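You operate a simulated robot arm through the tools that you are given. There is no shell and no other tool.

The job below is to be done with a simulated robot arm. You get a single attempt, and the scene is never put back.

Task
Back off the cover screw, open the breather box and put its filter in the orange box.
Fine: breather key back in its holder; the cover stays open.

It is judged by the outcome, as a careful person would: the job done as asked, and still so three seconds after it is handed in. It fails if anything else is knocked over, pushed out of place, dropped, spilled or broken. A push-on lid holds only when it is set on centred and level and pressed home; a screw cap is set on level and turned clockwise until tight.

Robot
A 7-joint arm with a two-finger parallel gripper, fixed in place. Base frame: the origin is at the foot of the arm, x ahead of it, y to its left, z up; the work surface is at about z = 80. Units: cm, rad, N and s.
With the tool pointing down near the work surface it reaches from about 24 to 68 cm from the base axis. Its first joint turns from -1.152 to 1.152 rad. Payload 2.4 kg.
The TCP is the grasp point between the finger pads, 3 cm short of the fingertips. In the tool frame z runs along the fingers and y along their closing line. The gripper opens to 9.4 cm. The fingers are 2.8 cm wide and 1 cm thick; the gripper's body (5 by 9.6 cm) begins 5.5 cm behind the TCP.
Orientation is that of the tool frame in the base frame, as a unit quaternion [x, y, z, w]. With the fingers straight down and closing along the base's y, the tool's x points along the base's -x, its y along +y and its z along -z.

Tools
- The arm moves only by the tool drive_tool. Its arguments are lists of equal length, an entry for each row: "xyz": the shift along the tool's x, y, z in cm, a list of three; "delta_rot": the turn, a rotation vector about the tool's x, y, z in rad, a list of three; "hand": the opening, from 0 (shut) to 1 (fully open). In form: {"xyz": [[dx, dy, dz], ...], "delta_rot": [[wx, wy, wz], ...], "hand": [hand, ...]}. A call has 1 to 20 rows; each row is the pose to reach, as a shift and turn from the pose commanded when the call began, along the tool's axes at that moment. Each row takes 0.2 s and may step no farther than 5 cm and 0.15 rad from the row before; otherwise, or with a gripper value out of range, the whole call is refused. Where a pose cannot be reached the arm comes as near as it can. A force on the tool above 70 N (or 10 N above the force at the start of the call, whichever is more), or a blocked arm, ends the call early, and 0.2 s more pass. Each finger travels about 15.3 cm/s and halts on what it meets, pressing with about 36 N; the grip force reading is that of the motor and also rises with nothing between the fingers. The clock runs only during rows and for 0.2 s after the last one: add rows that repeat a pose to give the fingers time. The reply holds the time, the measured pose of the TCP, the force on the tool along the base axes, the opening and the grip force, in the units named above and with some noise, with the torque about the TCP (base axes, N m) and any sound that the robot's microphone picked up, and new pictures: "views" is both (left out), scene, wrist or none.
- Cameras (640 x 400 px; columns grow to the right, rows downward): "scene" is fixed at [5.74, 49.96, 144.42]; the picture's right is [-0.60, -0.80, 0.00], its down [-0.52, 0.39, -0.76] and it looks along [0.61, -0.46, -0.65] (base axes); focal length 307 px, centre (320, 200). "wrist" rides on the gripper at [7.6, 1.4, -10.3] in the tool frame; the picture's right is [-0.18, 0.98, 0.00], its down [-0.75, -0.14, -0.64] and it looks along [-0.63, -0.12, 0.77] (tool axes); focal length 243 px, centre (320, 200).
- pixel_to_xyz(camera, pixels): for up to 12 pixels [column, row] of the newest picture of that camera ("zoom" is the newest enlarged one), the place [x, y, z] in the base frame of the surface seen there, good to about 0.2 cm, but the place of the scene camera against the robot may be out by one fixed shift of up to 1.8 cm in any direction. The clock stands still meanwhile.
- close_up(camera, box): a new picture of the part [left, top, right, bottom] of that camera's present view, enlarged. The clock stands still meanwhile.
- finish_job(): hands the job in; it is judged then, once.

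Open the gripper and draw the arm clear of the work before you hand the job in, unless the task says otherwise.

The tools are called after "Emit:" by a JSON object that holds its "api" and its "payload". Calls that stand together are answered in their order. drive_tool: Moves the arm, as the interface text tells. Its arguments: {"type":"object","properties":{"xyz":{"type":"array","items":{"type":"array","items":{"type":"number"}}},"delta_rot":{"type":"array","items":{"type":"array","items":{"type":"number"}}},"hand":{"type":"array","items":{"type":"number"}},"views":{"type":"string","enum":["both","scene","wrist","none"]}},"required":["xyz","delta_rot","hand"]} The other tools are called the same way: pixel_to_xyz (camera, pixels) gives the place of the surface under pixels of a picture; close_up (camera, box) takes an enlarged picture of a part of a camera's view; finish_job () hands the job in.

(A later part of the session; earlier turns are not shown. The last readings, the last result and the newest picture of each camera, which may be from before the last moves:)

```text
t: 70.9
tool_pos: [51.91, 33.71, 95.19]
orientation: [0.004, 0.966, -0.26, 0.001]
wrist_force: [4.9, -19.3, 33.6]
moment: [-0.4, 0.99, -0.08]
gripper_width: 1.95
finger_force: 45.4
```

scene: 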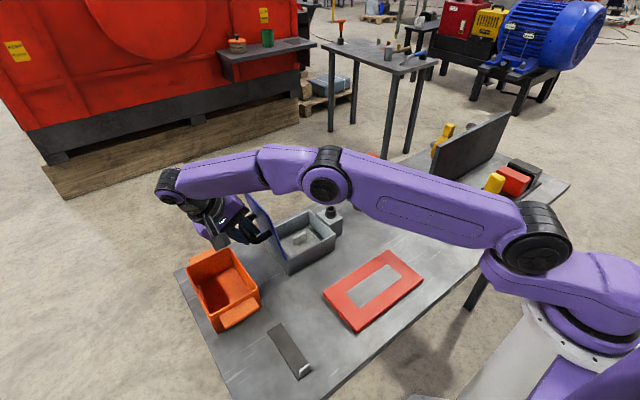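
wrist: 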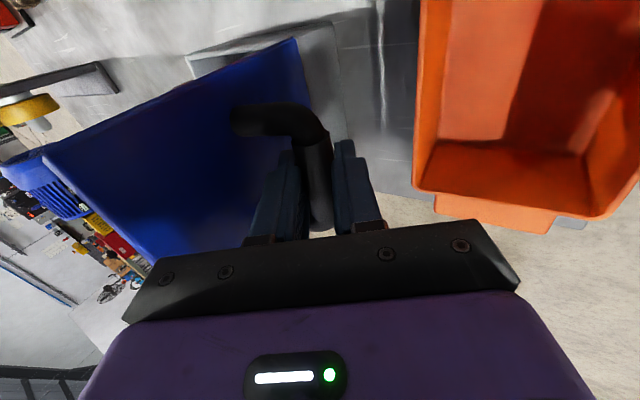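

Still ~35 N tangential; I ease a little more.

Emit:
{"api": "drive_tool", "payload": {"xyz": [[0, -0.15, -0.07], [0, -0.27, -0.14], [0, -0.27, -0.14]], "delta_rot": [[0, 0, 0], [0, 0, 0], [0, 0, 0]], "hand": [0, 0, 0]}}

Emit:
{"api": "close_up", "payload": {"camera": "scene", "box": [215, 165, 345, 275]}}

```text
t: 71.7
tool_pos: [51.85, 33.74, 95.25]
orientation: [0.0, 0.966, -0.26, 0.0]
wrist_force: [9.5, -16.7, 13.3]
moment: [-0.21, -0.1, 0.14]
gripper_width: 1.96
finger_force: 45.4
```

scene: 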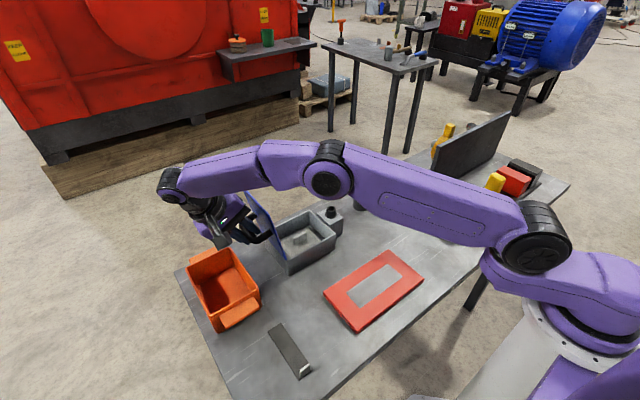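
wrist: 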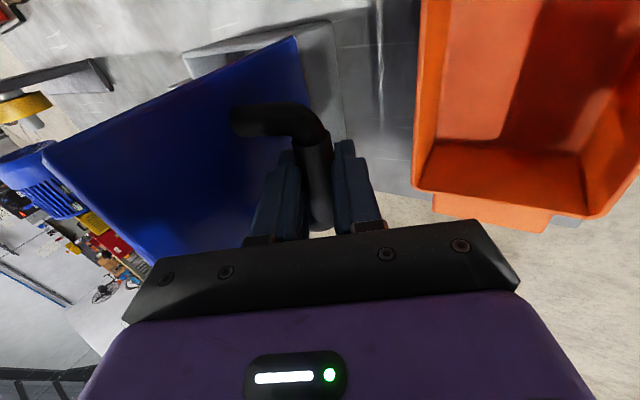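

```text
3.64 times, centred on (280, 220) of scene
```

zoom: 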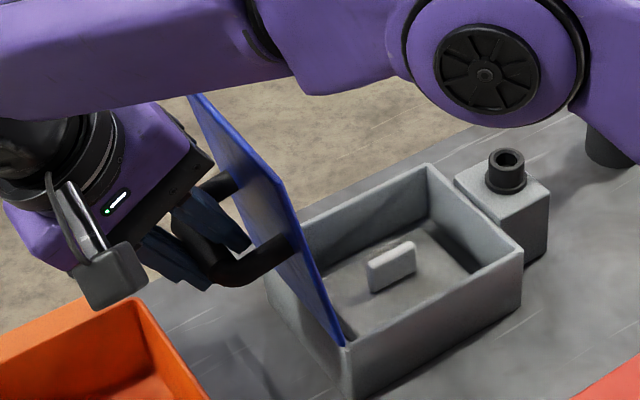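

Loads are moderate now. I open the fingers only to ~3.4 cm (so the inner finger clears the lid) and check that the lid stays.

Emit:
{"api": "drive_tool", "payload": {"xyz": [[0, -0.1, -0.05], [0, -0.1, -0.05], [0, -0.1, -0.05], [0, -0.1, -0.05]], "delta_rot": [[0, 0, 0], [0, 0, 0], [0, 0, 0], [0, 0, 0]], "hand": [0.2, 0.3, 0.36, 0.36]}}

Emit:
{"api": "close_up", "payload": {"camera": "wrist", "box": [220, 70, 420, 250]}}

Emit:
{"api": "close_up", "payload": {"camera": "scene", "box": [215, 165, 345, 275]}}

```text
t: 72.7
tool_pos: [51.82, 33.99, 95.29]
orientation: [-0.001, 0.966, -0.258, 0.0]
wrist_force: [-0.2, 0.5, -0.5]
moment: [0.02, -0.01, -0.02]
gripper_width: 3.39
finger_force: 0.0
```

scene: 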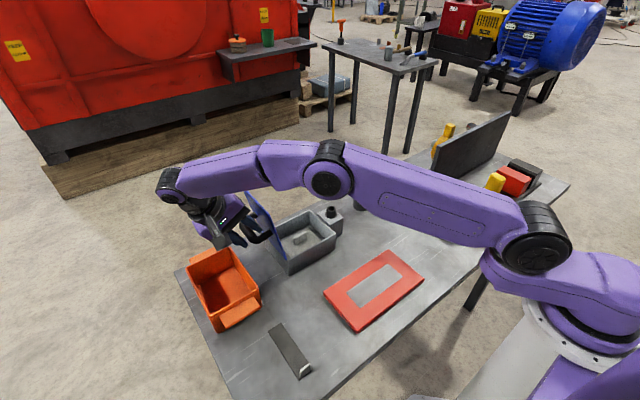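
wrist: 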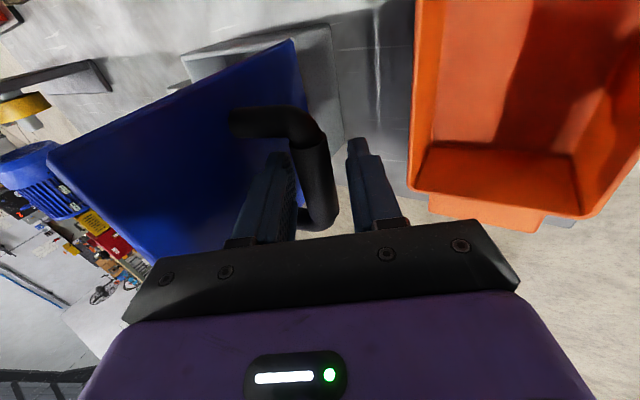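

```text
2.22 times, centred on (320, 160) of wrist
```

zoom: 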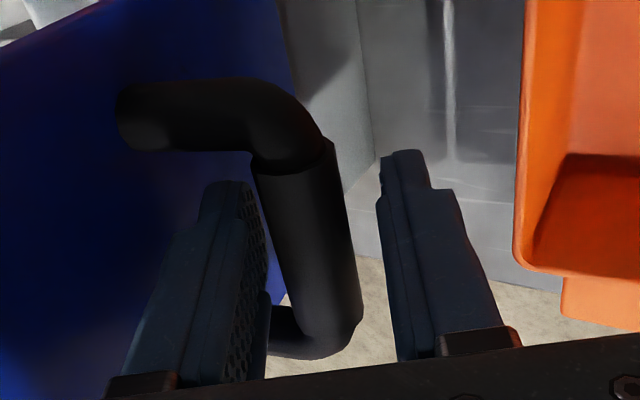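

```text
3.64 times, centred on (280, 220) of scene
```

zoom: 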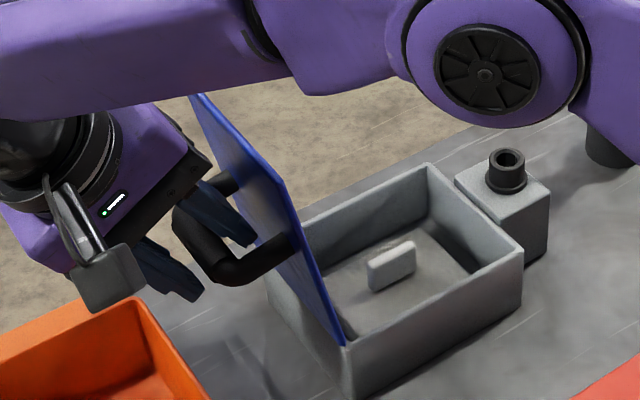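

Lid holds open by itself and the fingers are free of the bar. I withdraw along the tool axis, then straight up.

Emit:
{"api": "drive_tool", "payload": {"xyz": [[0, -0.12, -0.7], [0, -0.15, -1.5], [0, -0.15, -2.5], [0, -0.15, -3.5], [0, -0.15, -5], [0, -0.9, -6.3], [0, -1.7, -7.6], [0, -3.2, -10.2], [0, -3.2, -10.2]], "delta_rot": [[0, 0, 0], [0, 0, 0], [0, 0, 0], [0, 0, 0], [0, 0, 0], [0, 0, 0], [0, 0, 0], [0, 0, 0], [0, 0, 0]], "hand": [0.36, 0.36, 0.36, 0.36, 0.36, 0.36, 0.36, 0.36, 0.36]}}

Emit:
{"api": "close_up", "payload": {"camera": "scene", "box": [215, 165, 345, 275]}}

```text
t: 74.7
tool_pos: [50.75, 35.51, 105.56]
orientation: [0.0, 0.966, -0.257, 0.0]
wrist_force: [-0.2, -0.3, 0.9]
moment: [-0.01, -0.01, 0.05]
gripper_width: 3.34
finger_force: 0.1
out of reach, approached as far as the arm can: row 8, 9
```

scene: 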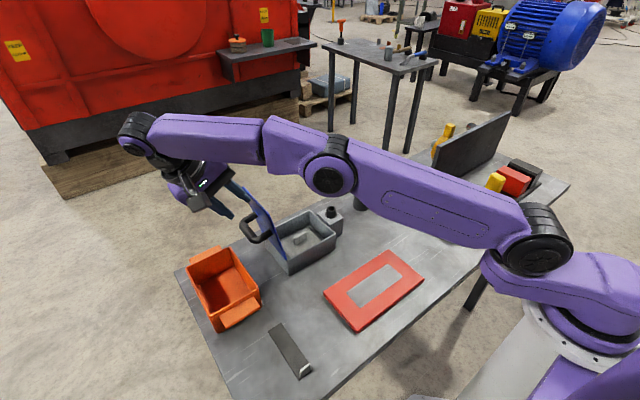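
wrist: 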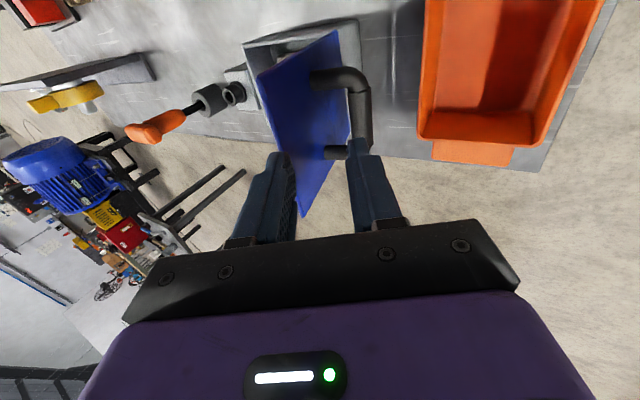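

```text
3.64 times, centred on (280, 220) of scene
```

zoom: 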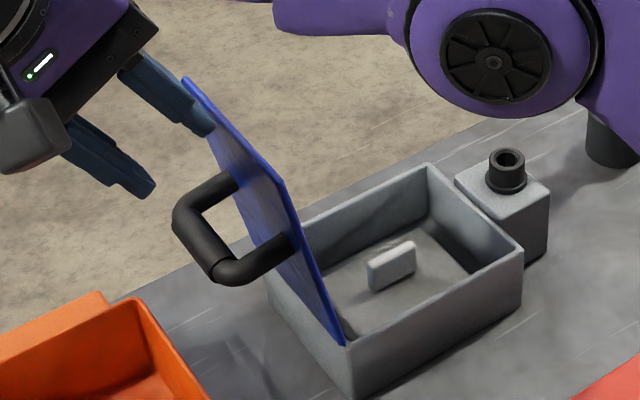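

Clear of the handle, lid stays open. The pose is at the edge of reach, so I bring the tool upright while pulling in 5 cm toward the base.

Emit:
{"api": "drive_tool", "payload": {"xyz": [[1, 0, 0], [2, 0, 0], [3, 0, 0], [4, 0, 0], [5, 0, 0], [5, 0, 0]], "delta_rot": [[-0.1, 0, 0], [-0.21, 0, 0], [-0.32, 0, 0], [-0.42, 0, 0], [-0.523, 0, 0], [-0.523, 0, 0]], "hand": [0.4, 0.5, 0.6, 0.8, 1, 1]}}

Emit:
{"api": "close_up", "payload": {"camera": "scene", "box": [215, 165, 345, 275]}}

```text
t: 76.1
tool_pos: [46.0, 35.61, 105.67]
orientation: [0.0, 1.0, 0.002, 0.001]
wrist_force: [-0.3, 0.0, 0.2]
moment: [0.0, 0.01, -0.02]
gripper_width: 9.44
finger_force: 0.1
```

scene: 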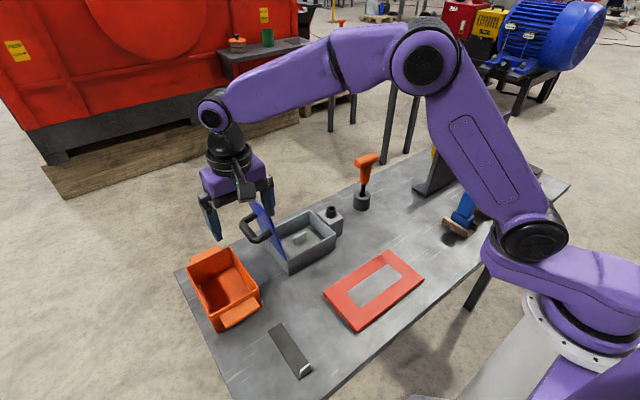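
wrist: 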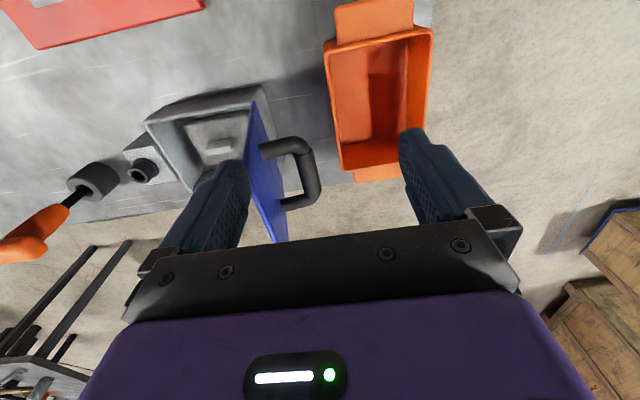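

```text
3.64 times, centred on (280, 220) of scene
```

zoom: 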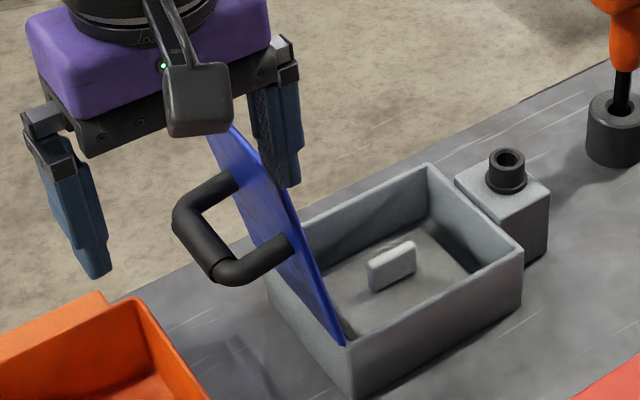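

The inner finger is very near the lid's top edge; no force is registered. I raise straight up 7 cm first.

Emit:
{"api": "drive_tool", "payload": {"xyz": [[0, 0.1, -1], [0, 0.2, -2.5], [0, 0.2, -4.5], [0, 0.2, -7], [0, 0.2, -7]], "delta_rot": [[0, 0, 0], [0, 0, 0], [0, 0, 0], [0, 0, 0], [0, 0, 0]], "hand": [0.9, 0.8, 0.8, 0.8, 0.8]}}

Emit:
{"api": "close_up", "payload": {"camera": "scene", "box": [175, 195, 355, 305]}}

Emit:
{"api": "close_up", "payload": {"camera": "scene", "box": [265, 205, 345, 275]}}

```text
t: 77.3
tool_pos: [45.96, 35.61, 112.57]
orientation: [0.0, 1.0, 0.001, 0.001]
wrist_force: [0.0, -0.4, -0.1]
moment: [0.01, -0.02, 0.01]
gripper_width: 7.52
finger_force: 0.0
```

scene: 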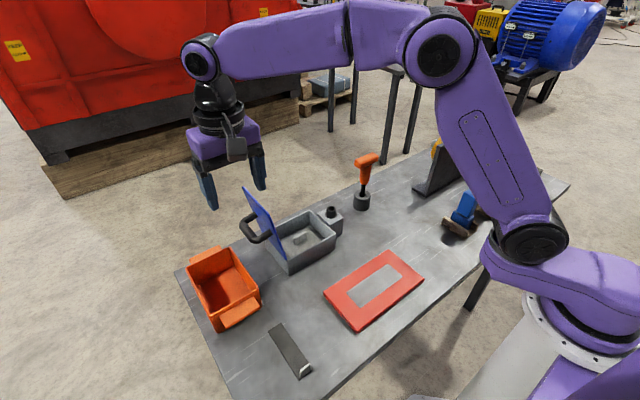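
wrist: 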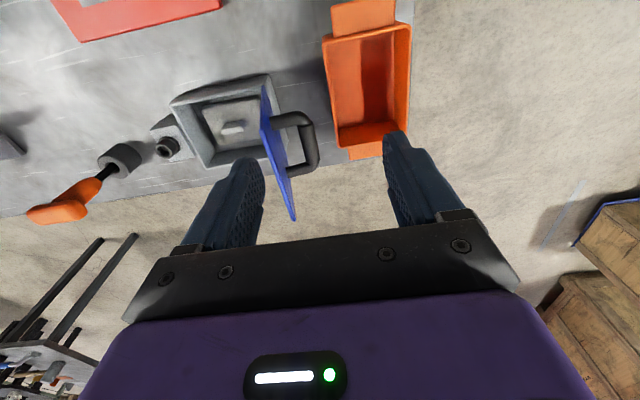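

```text
3.56 times, centred on (265, 250) of scene
```

zoom: 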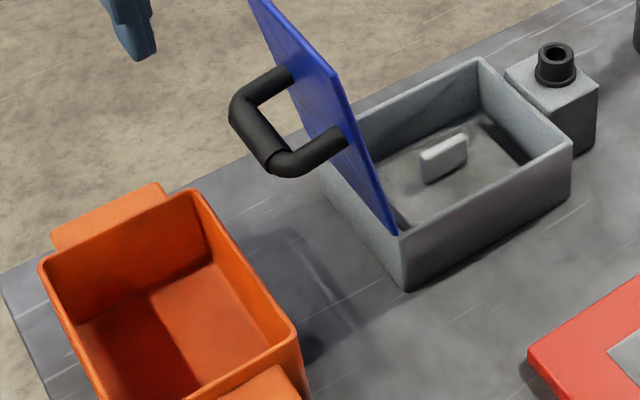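

```text
5.71 times, centred on (305, 240) of scene
```

zoom: 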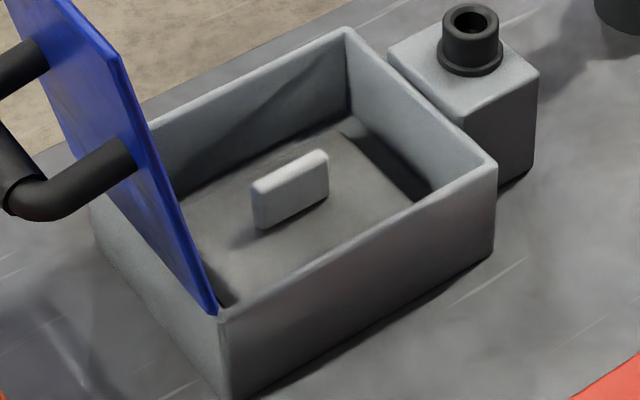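

The box is open; inside is a plate-like filter with an upright tab. I look closer from the wrist camera and measure.

Emit:
{"api": "close_up", "payload": {"camera": "wrist", "box": [150, 70, 330, 180]}}

Emit:
{"api": "pixel_to_xyz", "payload": {"camera": "wrist", "pixels": [[233, 128], [225, 128], [242, 127], [215, 110], [255, 100], [262, 130], [222, 148], [205, 125], [190, 105], [265, 85], [205, 160], [245, 145]]}}

Emit:
{"api": "pixel_to_xyz", "payload": {"camera": "scene", "pixels": [[301, 235], [297, 238], [306, 233], [300, 242], [290, 243], [310, 225], [318, 240], [285, 235], [305, 225], [325, 232], [297, 232], [308, 240]]}}

```text
3.56 times, centred on (240, 125) of wrist
```

zoom: 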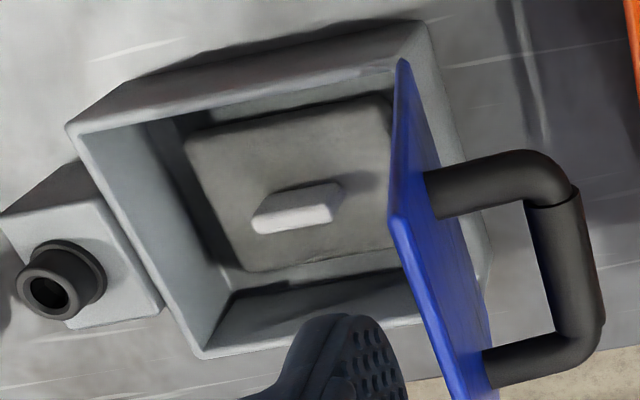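

```text
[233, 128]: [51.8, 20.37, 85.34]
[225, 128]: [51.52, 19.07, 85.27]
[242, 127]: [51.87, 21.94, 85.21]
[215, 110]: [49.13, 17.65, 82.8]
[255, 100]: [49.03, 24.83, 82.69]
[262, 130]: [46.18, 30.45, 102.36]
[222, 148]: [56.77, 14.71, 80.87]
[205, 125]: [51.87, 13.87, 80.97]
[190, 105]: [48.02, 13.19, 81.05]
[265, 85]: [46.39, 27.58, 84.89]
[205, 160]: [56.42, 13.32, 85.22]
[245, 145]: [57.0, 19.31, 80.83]
```

```text
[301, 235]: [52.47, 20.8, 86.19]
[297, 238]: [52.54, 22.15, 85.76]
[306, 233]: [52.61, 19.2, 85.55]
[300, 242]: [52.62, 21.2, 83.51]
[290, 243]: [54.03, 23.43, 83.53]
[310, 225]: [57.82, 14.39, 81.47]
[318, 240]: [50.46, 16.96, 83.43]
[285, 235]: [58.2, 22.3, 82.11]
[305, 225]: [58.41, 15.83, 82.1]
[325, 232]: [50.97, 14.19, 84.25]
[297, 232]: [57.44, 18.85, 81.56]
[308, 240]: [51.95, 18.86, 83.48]
```

The filter is a slab (top z≈82.75) with an upright tab: x≈51.2–52.3, y≈18.7–22.2, top z≈85.3. Now I measure the orange box interior.

Emit:
{"api": "pixel_to_xyz", "payload": {"camera": "wrist", "pixels": [[327, 50], [405, 32], [410, 30], [384, 145], [338, 145], [335, 100], [395, 90], [350, 75], [390, 60], [350, 130], [375, 130], [365, 95]]}}

Emit:
{"api": "pixel_to_xyz", "payload": {"camera": "scene", "pixels": [[187, 268], [231, 249], [259, 290], [218, 320], [210, 300], [225, 285], [240, 292], [205, 285], [220, 310], [245, 280], [195, 250], [238, 315]]}}

Emit:
{"api": "close_up", "payload": {"camera": "wrist", "box": [300, 0, 440, 170]}}

Emit:
{"api": "close_up", "payload": {"camera": "scene", "box": [170, 235, 275, 340]}}

```text
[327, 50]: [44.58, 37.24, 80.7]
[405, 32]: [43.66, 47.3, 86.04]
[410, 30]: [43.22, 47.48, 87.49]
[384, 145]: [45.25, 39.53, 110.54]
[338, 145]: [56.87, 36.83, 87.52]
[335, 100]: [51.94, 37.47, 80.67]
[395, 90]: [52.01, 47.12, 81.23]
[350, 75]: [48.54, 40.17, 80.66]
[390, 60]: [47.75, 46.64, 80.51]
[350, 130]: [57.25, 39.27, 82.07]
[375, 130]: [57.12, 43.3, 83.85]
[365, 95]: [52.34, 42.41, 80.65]
```

```text
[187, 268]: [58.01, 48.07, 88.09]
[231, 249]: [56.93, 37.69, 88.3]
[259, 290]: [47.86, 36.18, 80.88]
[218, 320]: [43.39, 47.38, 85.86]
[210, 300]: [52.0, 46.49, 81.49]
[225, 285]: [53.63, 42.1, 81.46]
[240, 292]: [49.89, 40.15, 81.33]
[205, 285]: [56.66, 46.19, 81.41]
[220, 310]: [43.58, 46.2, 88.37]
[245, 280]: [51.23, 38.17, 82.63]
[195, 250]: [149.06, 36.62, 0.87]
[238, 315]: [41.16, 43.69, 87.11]
```

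```text
2.35 times, centred on (370, 85) of wrist
```

zoom: 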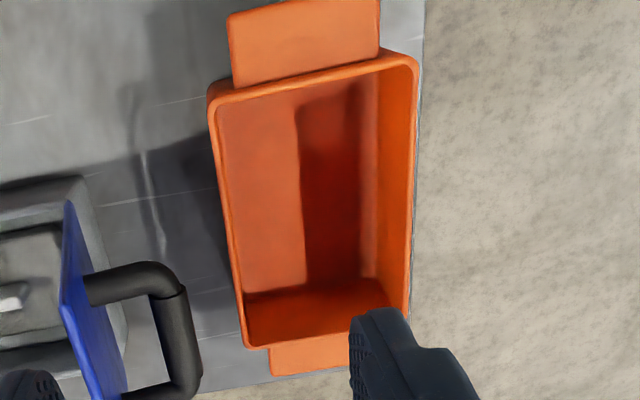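

```text
3.81 times, centred on (222, 288) of scene
```

zoom: 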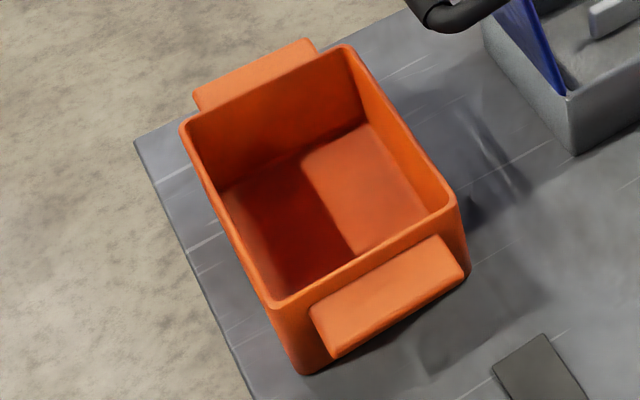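

Orange box interior: x≈44–57, y≈37.4–47, floor z≈80.65. The filter slab is ~6.6 (x) × 10 (y), so it will go in turned 90°. I move above the tab and turn the gripper (camera side away from the lid) so it closes along x.

Emit:
{"api": "drive_tool", "payload": {"xyz": [[-0.5, -1.4, 0], [-1.0, -2.8, 0], [-1.6, -4.2, 0], [-2.1, -5.6, 0], [-2.7, -7.0, 0], [-3.2, -8.4, 0], [-3.7, -9.8, 0], [-4.3, -11.2, 0], [-4.8, -12.6, 0], [-5.3, -14, 0], [-5.8, -15.2, 0], [-5.8, -15.2, 0]], "delta_rot": [[0, 0, -0.143], [0, 0, -0.286], [0, 0, -0.429], [0, 0, -0.571], [0, 0, -0.714], [0, 0, -0.857], [0, 0, -1.0], [0, 0, -1.143], [0, 0, -1.286], [0, 0, -1.429], [0, 0, -1.571], [0, 0, -1.571]], "hand": [0.8, 0.8, 0.8, 0.8, 0.8, 0.8, 0.8, 0.8, 0.8, 0.8, 0.8, 0.8]}}

Emit:
{"api": "close_up", "payload": {"camera": "wrist", "box": [240, 20, 400, 130]}}

```text
t: 79.9
tool_pos: [51.79, 20.6, 112.55]
orientation: [0.707, -0.707, 0.0, 0.0]
wrist_force: [-0.2, 0.5, 0.2]
moment: [0.02, 0.01, -0.02]
gripper_width: 7.52
finger_force: 0.0
```

scene: 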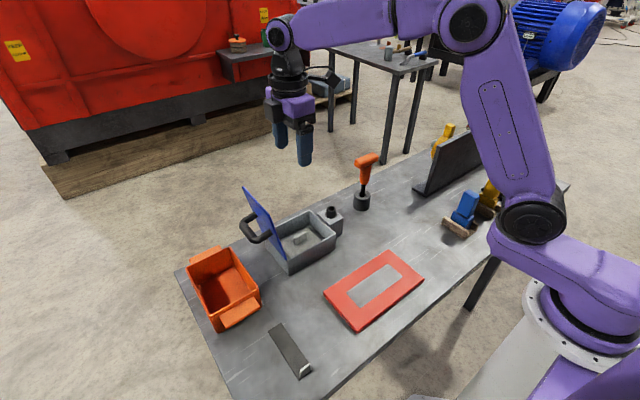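
wrist: 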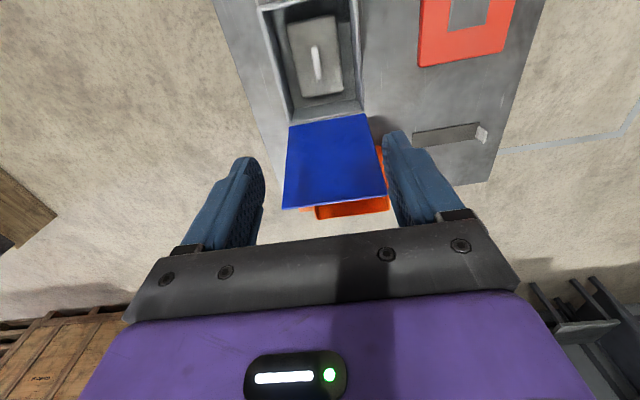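

```text
3.64 times, centred on (320, 75) of wrist
```

zoom: 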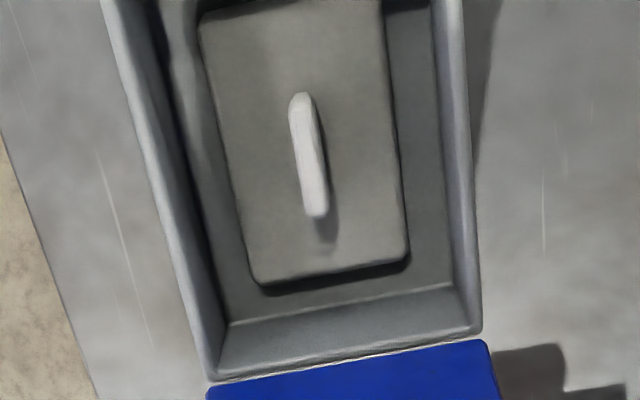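

Good top view of the filter. I measure the tab ends and slab edges from here.

Emit:
{"api": "pixel_to_xyz", "payload": {"camera": "zoom", "pixels": [[301, 100], [308, 155], [316, 208], [295, 130], [317, 150], [205, 25], [265, 275], [400, 250], [380, 10], [330, 260], [225, 150], [390, 150]]}}

```text
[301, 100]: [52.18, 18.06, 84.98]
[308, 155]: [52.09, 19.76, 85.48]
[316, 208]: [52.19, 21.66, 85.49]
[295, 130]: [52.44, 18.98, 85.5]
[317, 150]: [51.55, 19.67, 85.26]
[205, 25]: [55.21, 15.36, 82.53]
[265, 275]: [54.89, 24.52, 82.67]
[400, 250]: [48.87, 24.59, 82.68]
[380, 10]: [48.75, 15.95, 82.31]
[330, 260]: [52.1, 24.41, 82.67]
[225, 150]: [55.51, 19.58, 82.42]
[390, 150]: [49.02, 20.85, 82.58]
```

Tab centre ≈ (52.1, 19.85), slab ≈ x 48.6–55.3, y 15.0–24.9. I shift over it and descend to z≈96.5 to recheck.

Emit:
{"api": "drive_tool", "payload": {"xyz": [[0.4, -0.15, 2], [0.75, -0.3, 5], [0.75, -0.3, 8], [0.75, -0.3, 11], [0.75, -0.3, 14], [0.75, -0.3, 16], [0.75, -0.3, 16]], "delta_rot": [[0, 0, 0], [0, 0, 0], [0, 0, 0], [0, 0, 0], [0, 0, 0], [0, 0, 0], [0, 0, 0]], "hand": [0.8, 0.7, 0.6, 0.6, 0.6, 0.6, 0.6]}}

Emit:
{"api": "close_up", "payload": {"camera": "wrist", "box": [240, 40, 400, 170]}}

Emit:
{"api": "close_up", "payload": {"camera": "scene", "box": [235, 165, 365, 275]}}

```text
t: 81.5
tool_pos: [52.09, 19.7, 96.54]
orientation: [0.708, -0.707, -0.001, -0.001]
wrist_force: [0.0, 0.7, -0.8]
moment: [0.01, 0.04, -0.02]
gripper_width: 5.64
finger_force: 0.1
```

scene: 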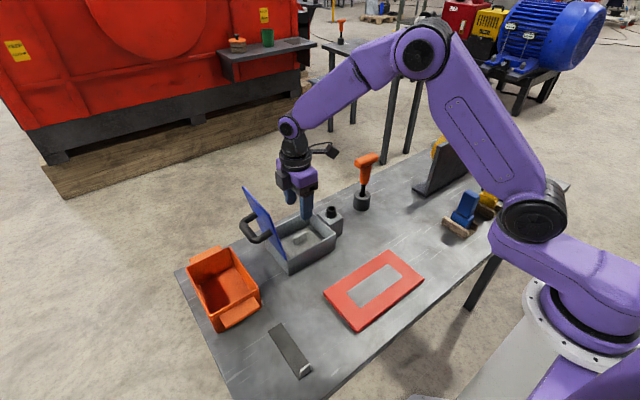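
wrist: 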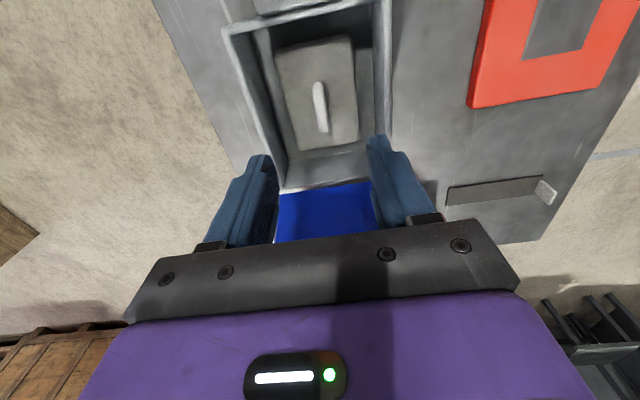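

```text
3.08 times, centred on (320, 105) of wrist
```

zoom: 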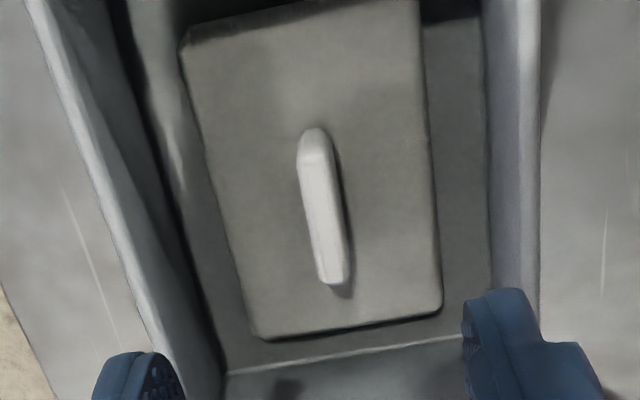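

```text
3.64 times, centred on (300, 220) of scene
```

zoom: 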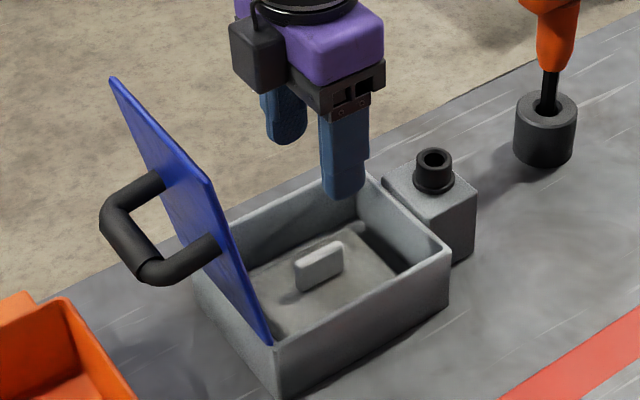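

Tab is nearly centred (offset +0.3 tool x, +0.1 tool y). I narrow the fingers, descend to TCP z≈86.2 and check for contact.

Emit:
{"api": "drive_tool", "payload": {"xyz": [[0.2, 0.1, 1.5], [0.3, 0.1, 3.5], [0.3, 0.1, 5.5], [0.3, 0.1, 7.5], [0.3, 0.1, 9.2], [0.3, 0.1, 10.3], [0.3, 0.1, 10.3]], "delta_rot": [[0, 0, 0], [0, 0, 0], [0, 0, 0], [0, 0, 0], [0, 0, 0], [0, 0, 0], [0, 0, 0]], "hand": [0.5, 0.45, 0.4, 0.4, 0.4, 0.4, 0.4]}}

Emit:
{"api": "close_up", "payload": {"camera": "wrist", "box": [220, 60, 420, 240]}}

Emit:
{"api": "close_up", "payload": {"camera": "scene", "box": [235, 165, 365, 275]}}

```text
t: 83.1
tool_pos: [51.89, 19.56, 86.26]
orientation: [-0.707, 0.707, 0.001, 0.0]
wrist_force: [-0.8, -0.7, 0.0]
moment: [-0.02, 0.01, 0.02]
gripper_width: 3.76
finger_force: 0.0
```

scene: 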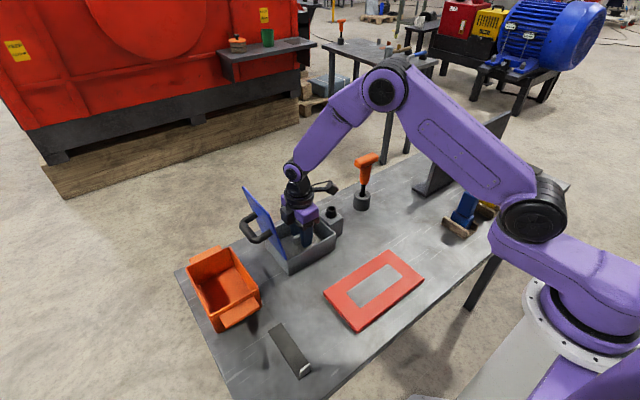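
wrist: 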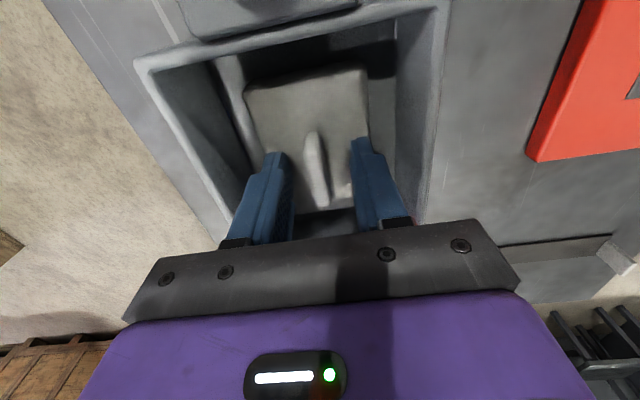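

```text
2.22 times, centred on (320, 150) of wrist
```

zoom: 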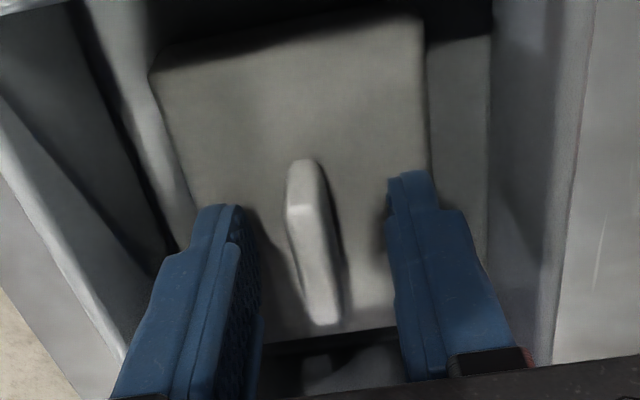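

```text
3.64 times, centred on (300, 220) of scene
```

zoom: 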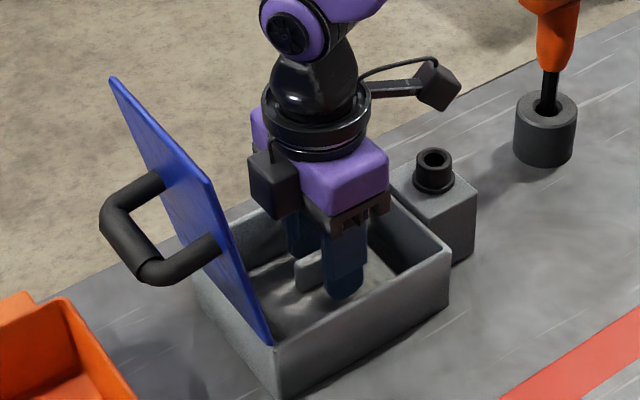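

The tab stands centred between the fingers with no contact. I close on it.

Emit:
{"api": "drive_tool", "payload": {"xyz": [[0, 0, 0], [0, 0, 0], [0, 0, 0], [0, 0, 0]], "delta_rot": [[0, 0, 0], [0, 0, 0], [0, 0, 0], [0, 0, 0]], "hand": [0.25, 0.1, 0, 0], "views": "wrist"}}

```text
t: 84.1
tool_pos: [51.79, 19.67, 86.27]
orientation: [0.707, -0.707, 0.0, -0.001]
wrist_force: [0.8, 0.5, 1.5]
moment: [0.01, 0.0, 0.0]
gripper_width: 0.87
finger_force: 36.1
```

wrist: 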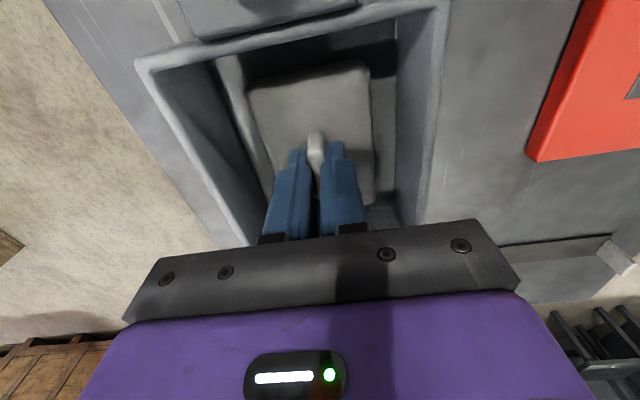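

Gripped at 0.87 cm. I lift 3 cm slowly and check that the filter comes up freely.

Emit:
{"api": "drive_tool", "payload": {"xyz": [[0, 0, -0.4], [0, 0, -1], [0, 0, -2], [0, 0, -3], [0, 0, -3]], "delta_rot": [[0, 0, 0], [0, 0, 0], [0, 0, 0], [0, 0, 0], [0, 0, 0]], "hand": [0, 0, 0, 0, 0]}}

Emit:
{"api": "close_up", "payload": {"camera": "scene", "box": [235, 165, 365, 275]}}

```text
t: 85.3
tool_pos: [51.83, 19.76, 89.23]
orientation: [0.707, -0.707, -0.001, -0.001]
wrist_force: [-0.4, -0.9, -0.1]
moment: [0.0, -0.02, -0.02]
gripper_width: 0.87
finger_force: 36.0
```

scene: 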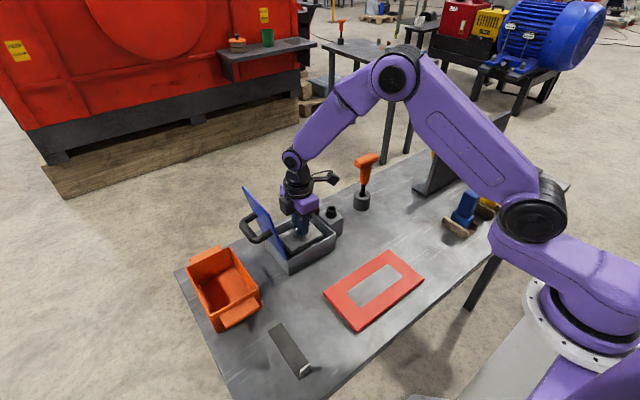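
wrist: 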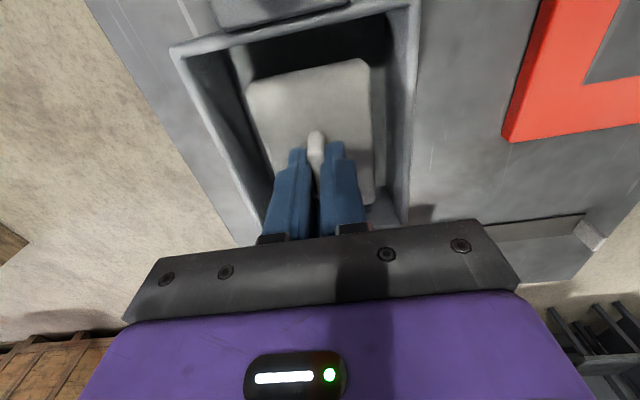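

```text
3.64 times, centred on (300, 220) of scene
```

zoom: 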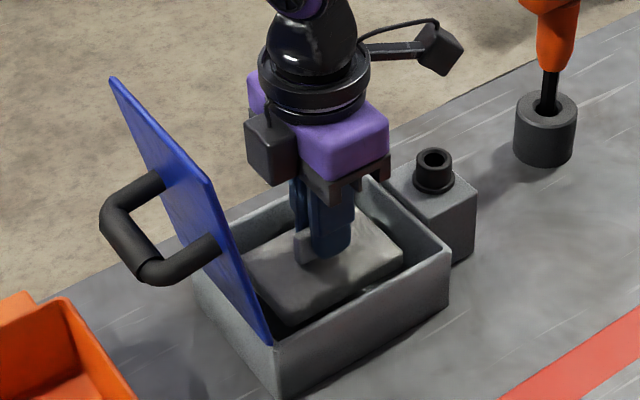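

The filter comes up freely. I raise it straight up to z≈111.5 to clear the open lid (top z≈102.4).

Emit:
{"api": "drive_tool", "payload": {"xyz": [[0, 0, -2], [0, 0, -4.5], [0, 0, -7.5], [0, 0, -10.5], [0, 0, -13.5], [0, 0, -16.5], [0, 0, -19.5], [0, 0, -22.3], [0, 0, -22.3]], "delta_rot": [[0, 0, 0], [0, 0, 0], [0, 0, 0], [0, 0, 0], [0, 0, 0], [0, 0, 0], [0, 0, 0], [0, 0, 0], [0, 0, 0]], "hand": [0, 0, 0, 0, 0, 0, 0, 0, 0]}}

Emit:
{"api": "close_up", "payload": {"camera": "scene", "box": [205, 105, 365, 275]}}

```text
t: 87.3
tool_pos: [51.7, 19.63, 111.59]
orientation: [0.707, -0.707, 0.0, 0.0]
wrist_force: [0.2, 0.3, 0.0]
moment: [0.03, 0.01, 0.01]
gripper_width: 0.89
finger_force: 35.4
```

scene: 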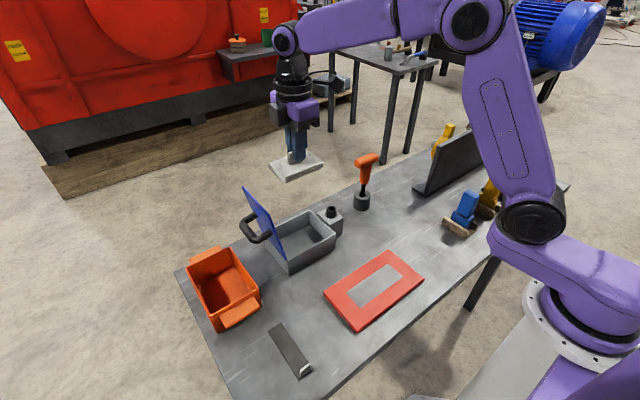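
wrist: 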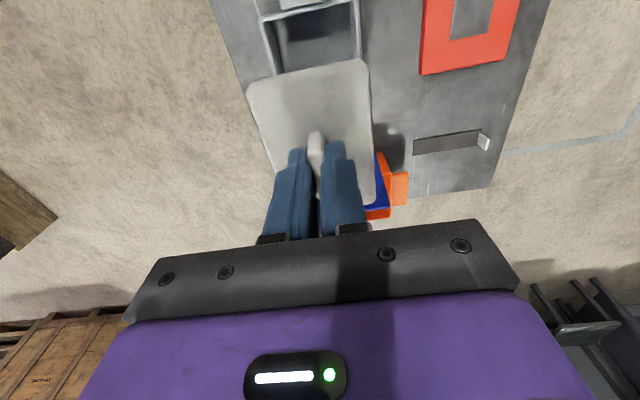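

```text
2.35 times, centred on (285, 190) of scene
```

zoom: 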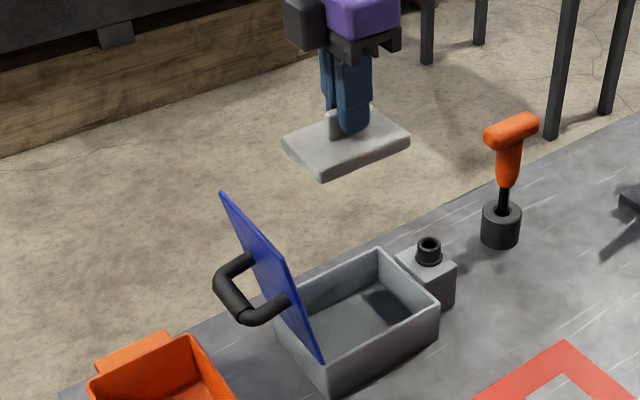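

The box is empty and the filter hangs level. I carry it over the lid toward the orange box, turning it 90°.

Emit:
{"api": "drive_tool", "payload": {"xyz": [[-0.8, 0.5, 0], [-2.2, 1.2, 0], [-4.0, 2.0, 0], [-5.8, 2.7, 0], [-7.6, 3.3, 0], [-9.5, 3.8, 0], [-11.4, 4.2, 0], [-13.3, 4.5, 0], [-15.2, 4.75, 0], [-17.1, 4.75, 0], [-19.0, 4.75, 0], [-20.35, 4.75, 0], [-20.35, 4.75, 0]], "delta_rot": [[0, 0, 0.05], [0, 0, 0.18], [0, 0, 0.32], [0, 0, 0.46], [0, 0, 0.6], [0, 0, 0.74], [0, 0, 0.88], [0, 0, 1.02], [0, 0, 1.16], [0, 0, 1.3], [0, 0, 1.44], [0, 0, 1.571], [0, 0, 1.571]], "hand": [0, 0, 0, 0, 0, 0, 0, 0, 0, 0, 0, 0, 0]}}

Emit:
{"api": "close_up", "payload": {"camera": "scene", "box": [145, 145, 305, 335]}}

```text
t: 90.1
tool_pos: [47.23, 40.0, 111.55]
orientation: [0.001, 1.0, 0.001, 0.0]
wrist_force: [-0.3, 1.1, -1.0]
moment: [0.0, 0.03, -0.04]
gripper_width: 0.9
finger_force: 36.0
```

scene: 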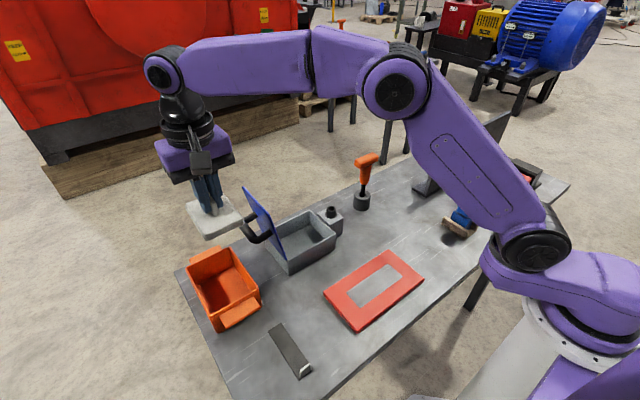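
wrist: 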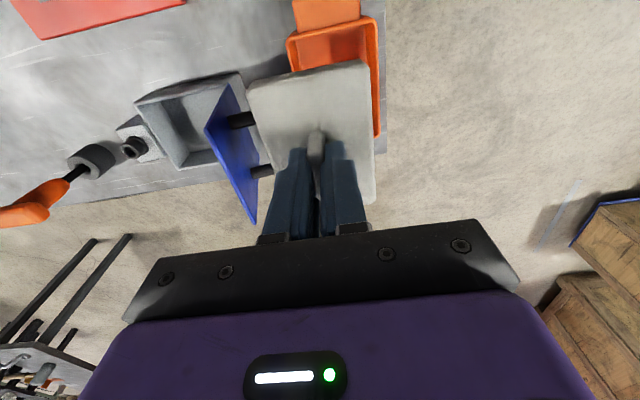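

```text
2.11 times, centred on (225, 240) of scene
```

zoom: 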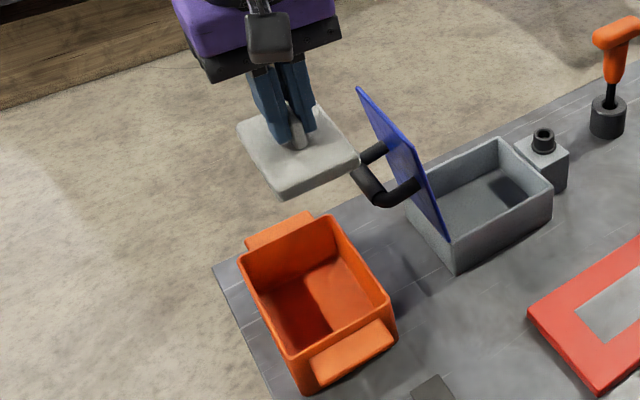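

I shift over the orange box centre (TCP ≈ (50.1, 42.3)) and lower to about z=104.

Emit:
{"api": "drive_tool", "payload": {"xyz": [[-0.8, 0.6, 0], [-1.8, 1.4, 0.5], [-2.9, 2.3, 1.5], [-2.9, 2.3, 3.5], [-2.9, 2.3, 5.5], [-2.9, 2.3, 7.5], [-2.9, 2.3, 7.5]], "delta_rot": [[0, 0, 0], [0, 0, 0], [0, 0, 0], [0, 0, 0], [0, 0, 0], [0, 0, 0], [0, 0, 0]], "hand": [0, 0, 0, 0, 0, 0, 0]}}

Emit:
{"api": "close_up", "payload": {"camera": "scene", "box": [145, 165, 305, 335]}}

Emit:
{"api": "close_up", "payload": {"camera": "wrist", "box": [220, 0, 420, 220]}}

```text
t: 91.7
tool_pos: [49.97, 42.31, 104.04]
orientation: [0.0, 1.0, 0.0, 0.0]
wrist_force: [0.0, 0.1, -1.7]
moment: [0.0, -0.01, 0.01]
gripper_width: 0.91
finger_force: 36.1
```

scene: 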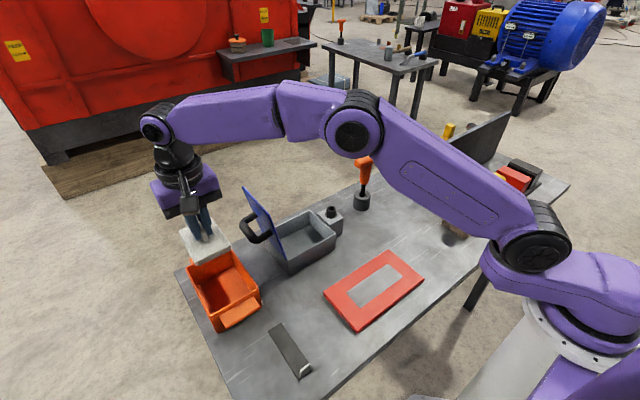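
wrist: 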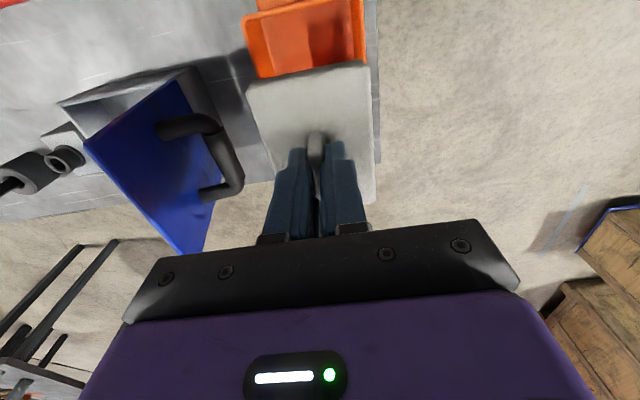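

```text
2.35 times, centred on (225, 250) of scene
```

zoom: 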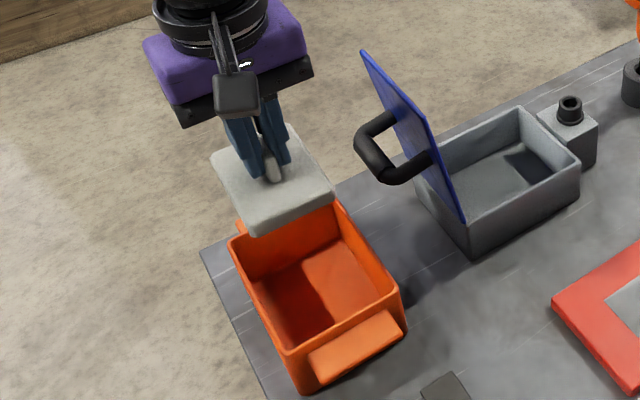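

```text
1.82 times, centred on (320, 110) of wrist
```

zoom: 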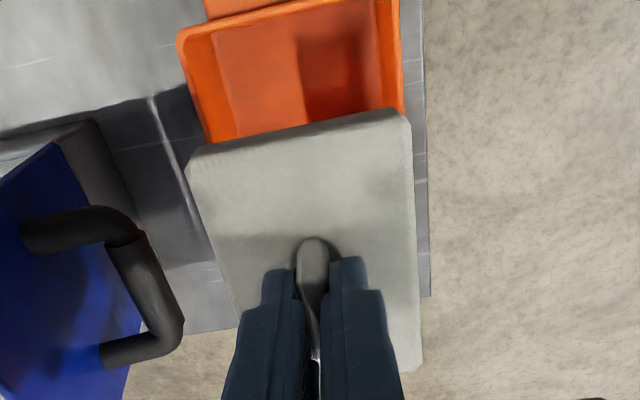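

I measure slab corners and the orange box rim from this view to confirm it will fit straight down.

Emit:
{"api": "pixel_to_xyz", "payload": {"camera": "wrist", "pixels": [[251, 88], [366, 66], [373, 195], [262, 130], [370, 130], [244, 25], [363, 5], [262, 72], [362, 55], [300, 30], [310, 90], [340, 90]]}}

Emit:
{"api": "pixel_to_xyz", "payload": {"camera": "scene", "pixels": [[184, 236], [198, 262], [227, 243], [216, 222], [187, 270], [218, 319], [258, 288], [238, 248], [205, 250], [215, 245]]}}

```text
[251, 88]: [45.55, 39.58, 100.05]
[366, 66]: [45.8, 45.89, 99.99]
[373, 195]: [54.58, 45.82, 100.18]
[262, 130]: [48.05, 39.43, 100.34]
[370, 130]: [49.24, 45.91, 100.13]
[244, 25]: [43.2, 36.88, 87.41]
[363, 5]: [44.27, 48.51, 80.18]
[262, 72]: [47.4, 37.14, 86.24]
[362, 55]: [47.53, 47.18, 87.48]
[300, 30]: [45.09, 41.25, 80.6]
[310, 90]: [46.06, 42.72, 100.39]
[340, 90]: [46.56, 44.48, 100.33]
```

```text
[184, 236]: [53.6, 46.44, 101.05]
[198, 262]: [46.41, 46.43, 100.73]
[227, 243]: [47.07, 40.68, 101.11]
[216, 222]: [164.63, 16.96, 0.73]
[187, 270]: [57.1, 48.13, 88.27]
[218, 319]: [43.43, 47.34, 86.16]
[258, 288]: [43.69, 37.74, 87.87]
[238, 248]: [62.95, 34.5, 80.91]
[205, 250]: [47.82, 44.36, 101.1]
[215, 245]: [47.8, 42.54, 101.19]
```

The slab (x 45.4–55.3, y 39.3–46.0) fits within the box opening (x 43.5–57, y 37.3–47). I nudge -0.35 in y and lower to just above the floor.

Emit:
{"api": "drive_tool", "payload": {"xyz": [[0, -0.35, 1.5], [0, -0.35, 4], [0, -0.35, 6.5], [0, -0.35, 9], [0, -0.35, 11.5], [0, -0.35, 13.5], [0, -0.35, 15.2], [0, -0.35, 16.5], [0, -0.35, 16.5]], "delta_rot": [[0, 0, 0], [0, 0, 0], [0, 0, 0], [0, 0, 0], [0, 0, 0], [0, 0, 0], [0, 0, 0], [0, 0, 0], [0, 0, 0]], "hand": [0, 0, 0, 0, 0, 0, 0, 0, 0]}}

Emit:
{"api": "close_up", "payload": {"camera": "scene", "box": [165, 205, 285, 335]}}

```text
t: 93.7
tool_pos: [50.1, 41.93, 87.49]
orientation: [0.0, 1.0, 0.001, -0.001]
wrist_force: [-0.1, 0.2, -0.4]
moment: [-0.01, -0.01, 0.02]
gripper_width: 0.86
finger_force: 36.0
```

scene: 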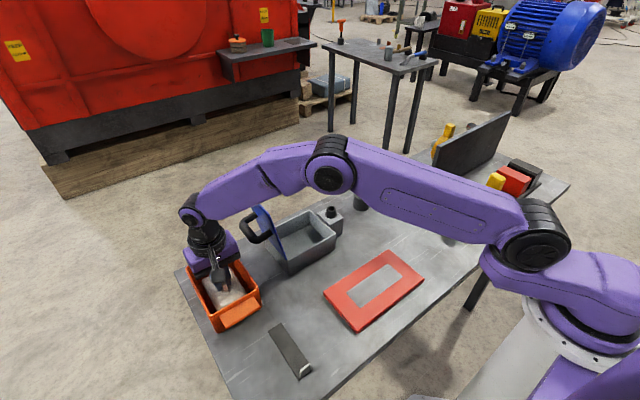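
wrist: 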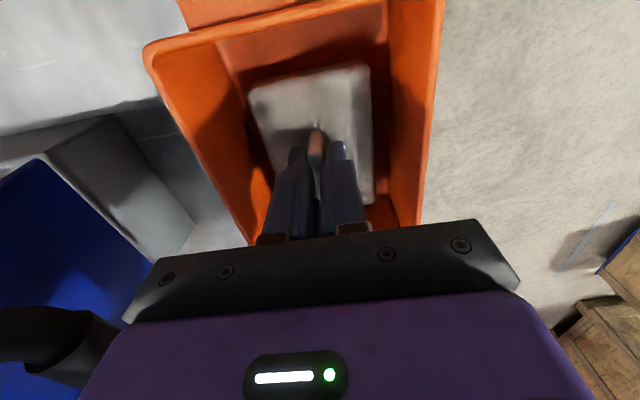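

```text
3.08 times, centred on (225, 270) of scene
```

zoom: 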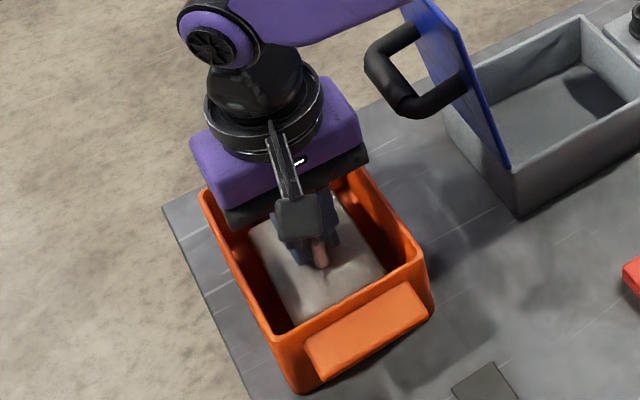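

The slab is inside the box. Before the last centimetre I check the forearm's clearance above the open lid.

Emit:
{"api": "pixel_to_xyz", "payload": {"camera": "scene", "pixels": [[215, 205], [230, 205], [245, 200], [260, 195], [270, 192], [280, 188], [300, 180], [262, 207], [254, 206], [268, 215]]}}

Emit:
{"api": "close_up", "payload": {"camera": "scene", "box": [175, 135, 345, 275]}}

```text
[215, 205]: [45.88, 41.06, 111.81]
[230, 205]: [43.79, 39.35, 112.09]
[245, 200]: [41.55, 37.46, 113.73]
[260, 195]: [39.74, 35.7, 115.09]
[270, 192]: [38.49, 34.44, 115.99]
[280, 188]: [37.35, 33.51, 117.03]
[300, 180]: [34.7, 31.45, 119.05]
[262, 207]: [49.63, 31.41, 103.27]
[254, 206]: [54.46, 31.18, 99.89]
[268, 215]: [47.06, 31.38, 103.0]
```

```text
2.86 times, centred on (260, 205) of scene
```

zoom: 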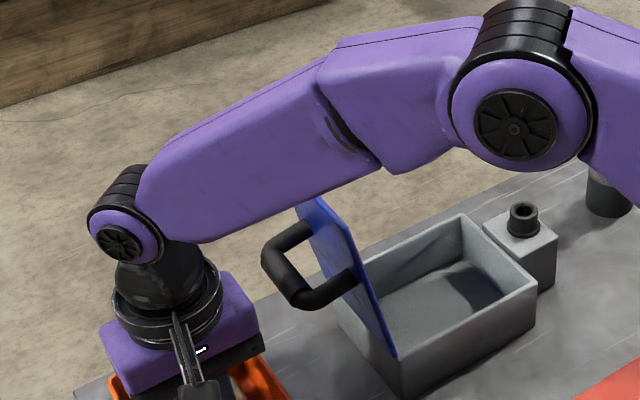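

The forearm is clear (x<42 beside the lid and z>110). I lower the last ~1.5 cm gently to the floor.

Emit:
{"api": "drive_tool", "payload": {"xyz": [[0, 0, 0.4], [0, 0, 0.8], [0, 0, 1.15], [0, 0, 1.15]], "delta_rot": [[0, 0, 0], [0, 0, 0], [0, 0, 0], [0, 0, 0]], "hand": [0, 0, 0, 0], "views": "none"}}

```text
t: 94.7
tool_pos: [49.99, 42.04, 86.36]
orientation: [0.0, 1.0, 0.001, 0.0]
wrist_force: [0.1, 0.0, -1.2]
moment: [0.03, 0.03, -0.01]
gripper_width: 0.91
finger_force: 35.7
```

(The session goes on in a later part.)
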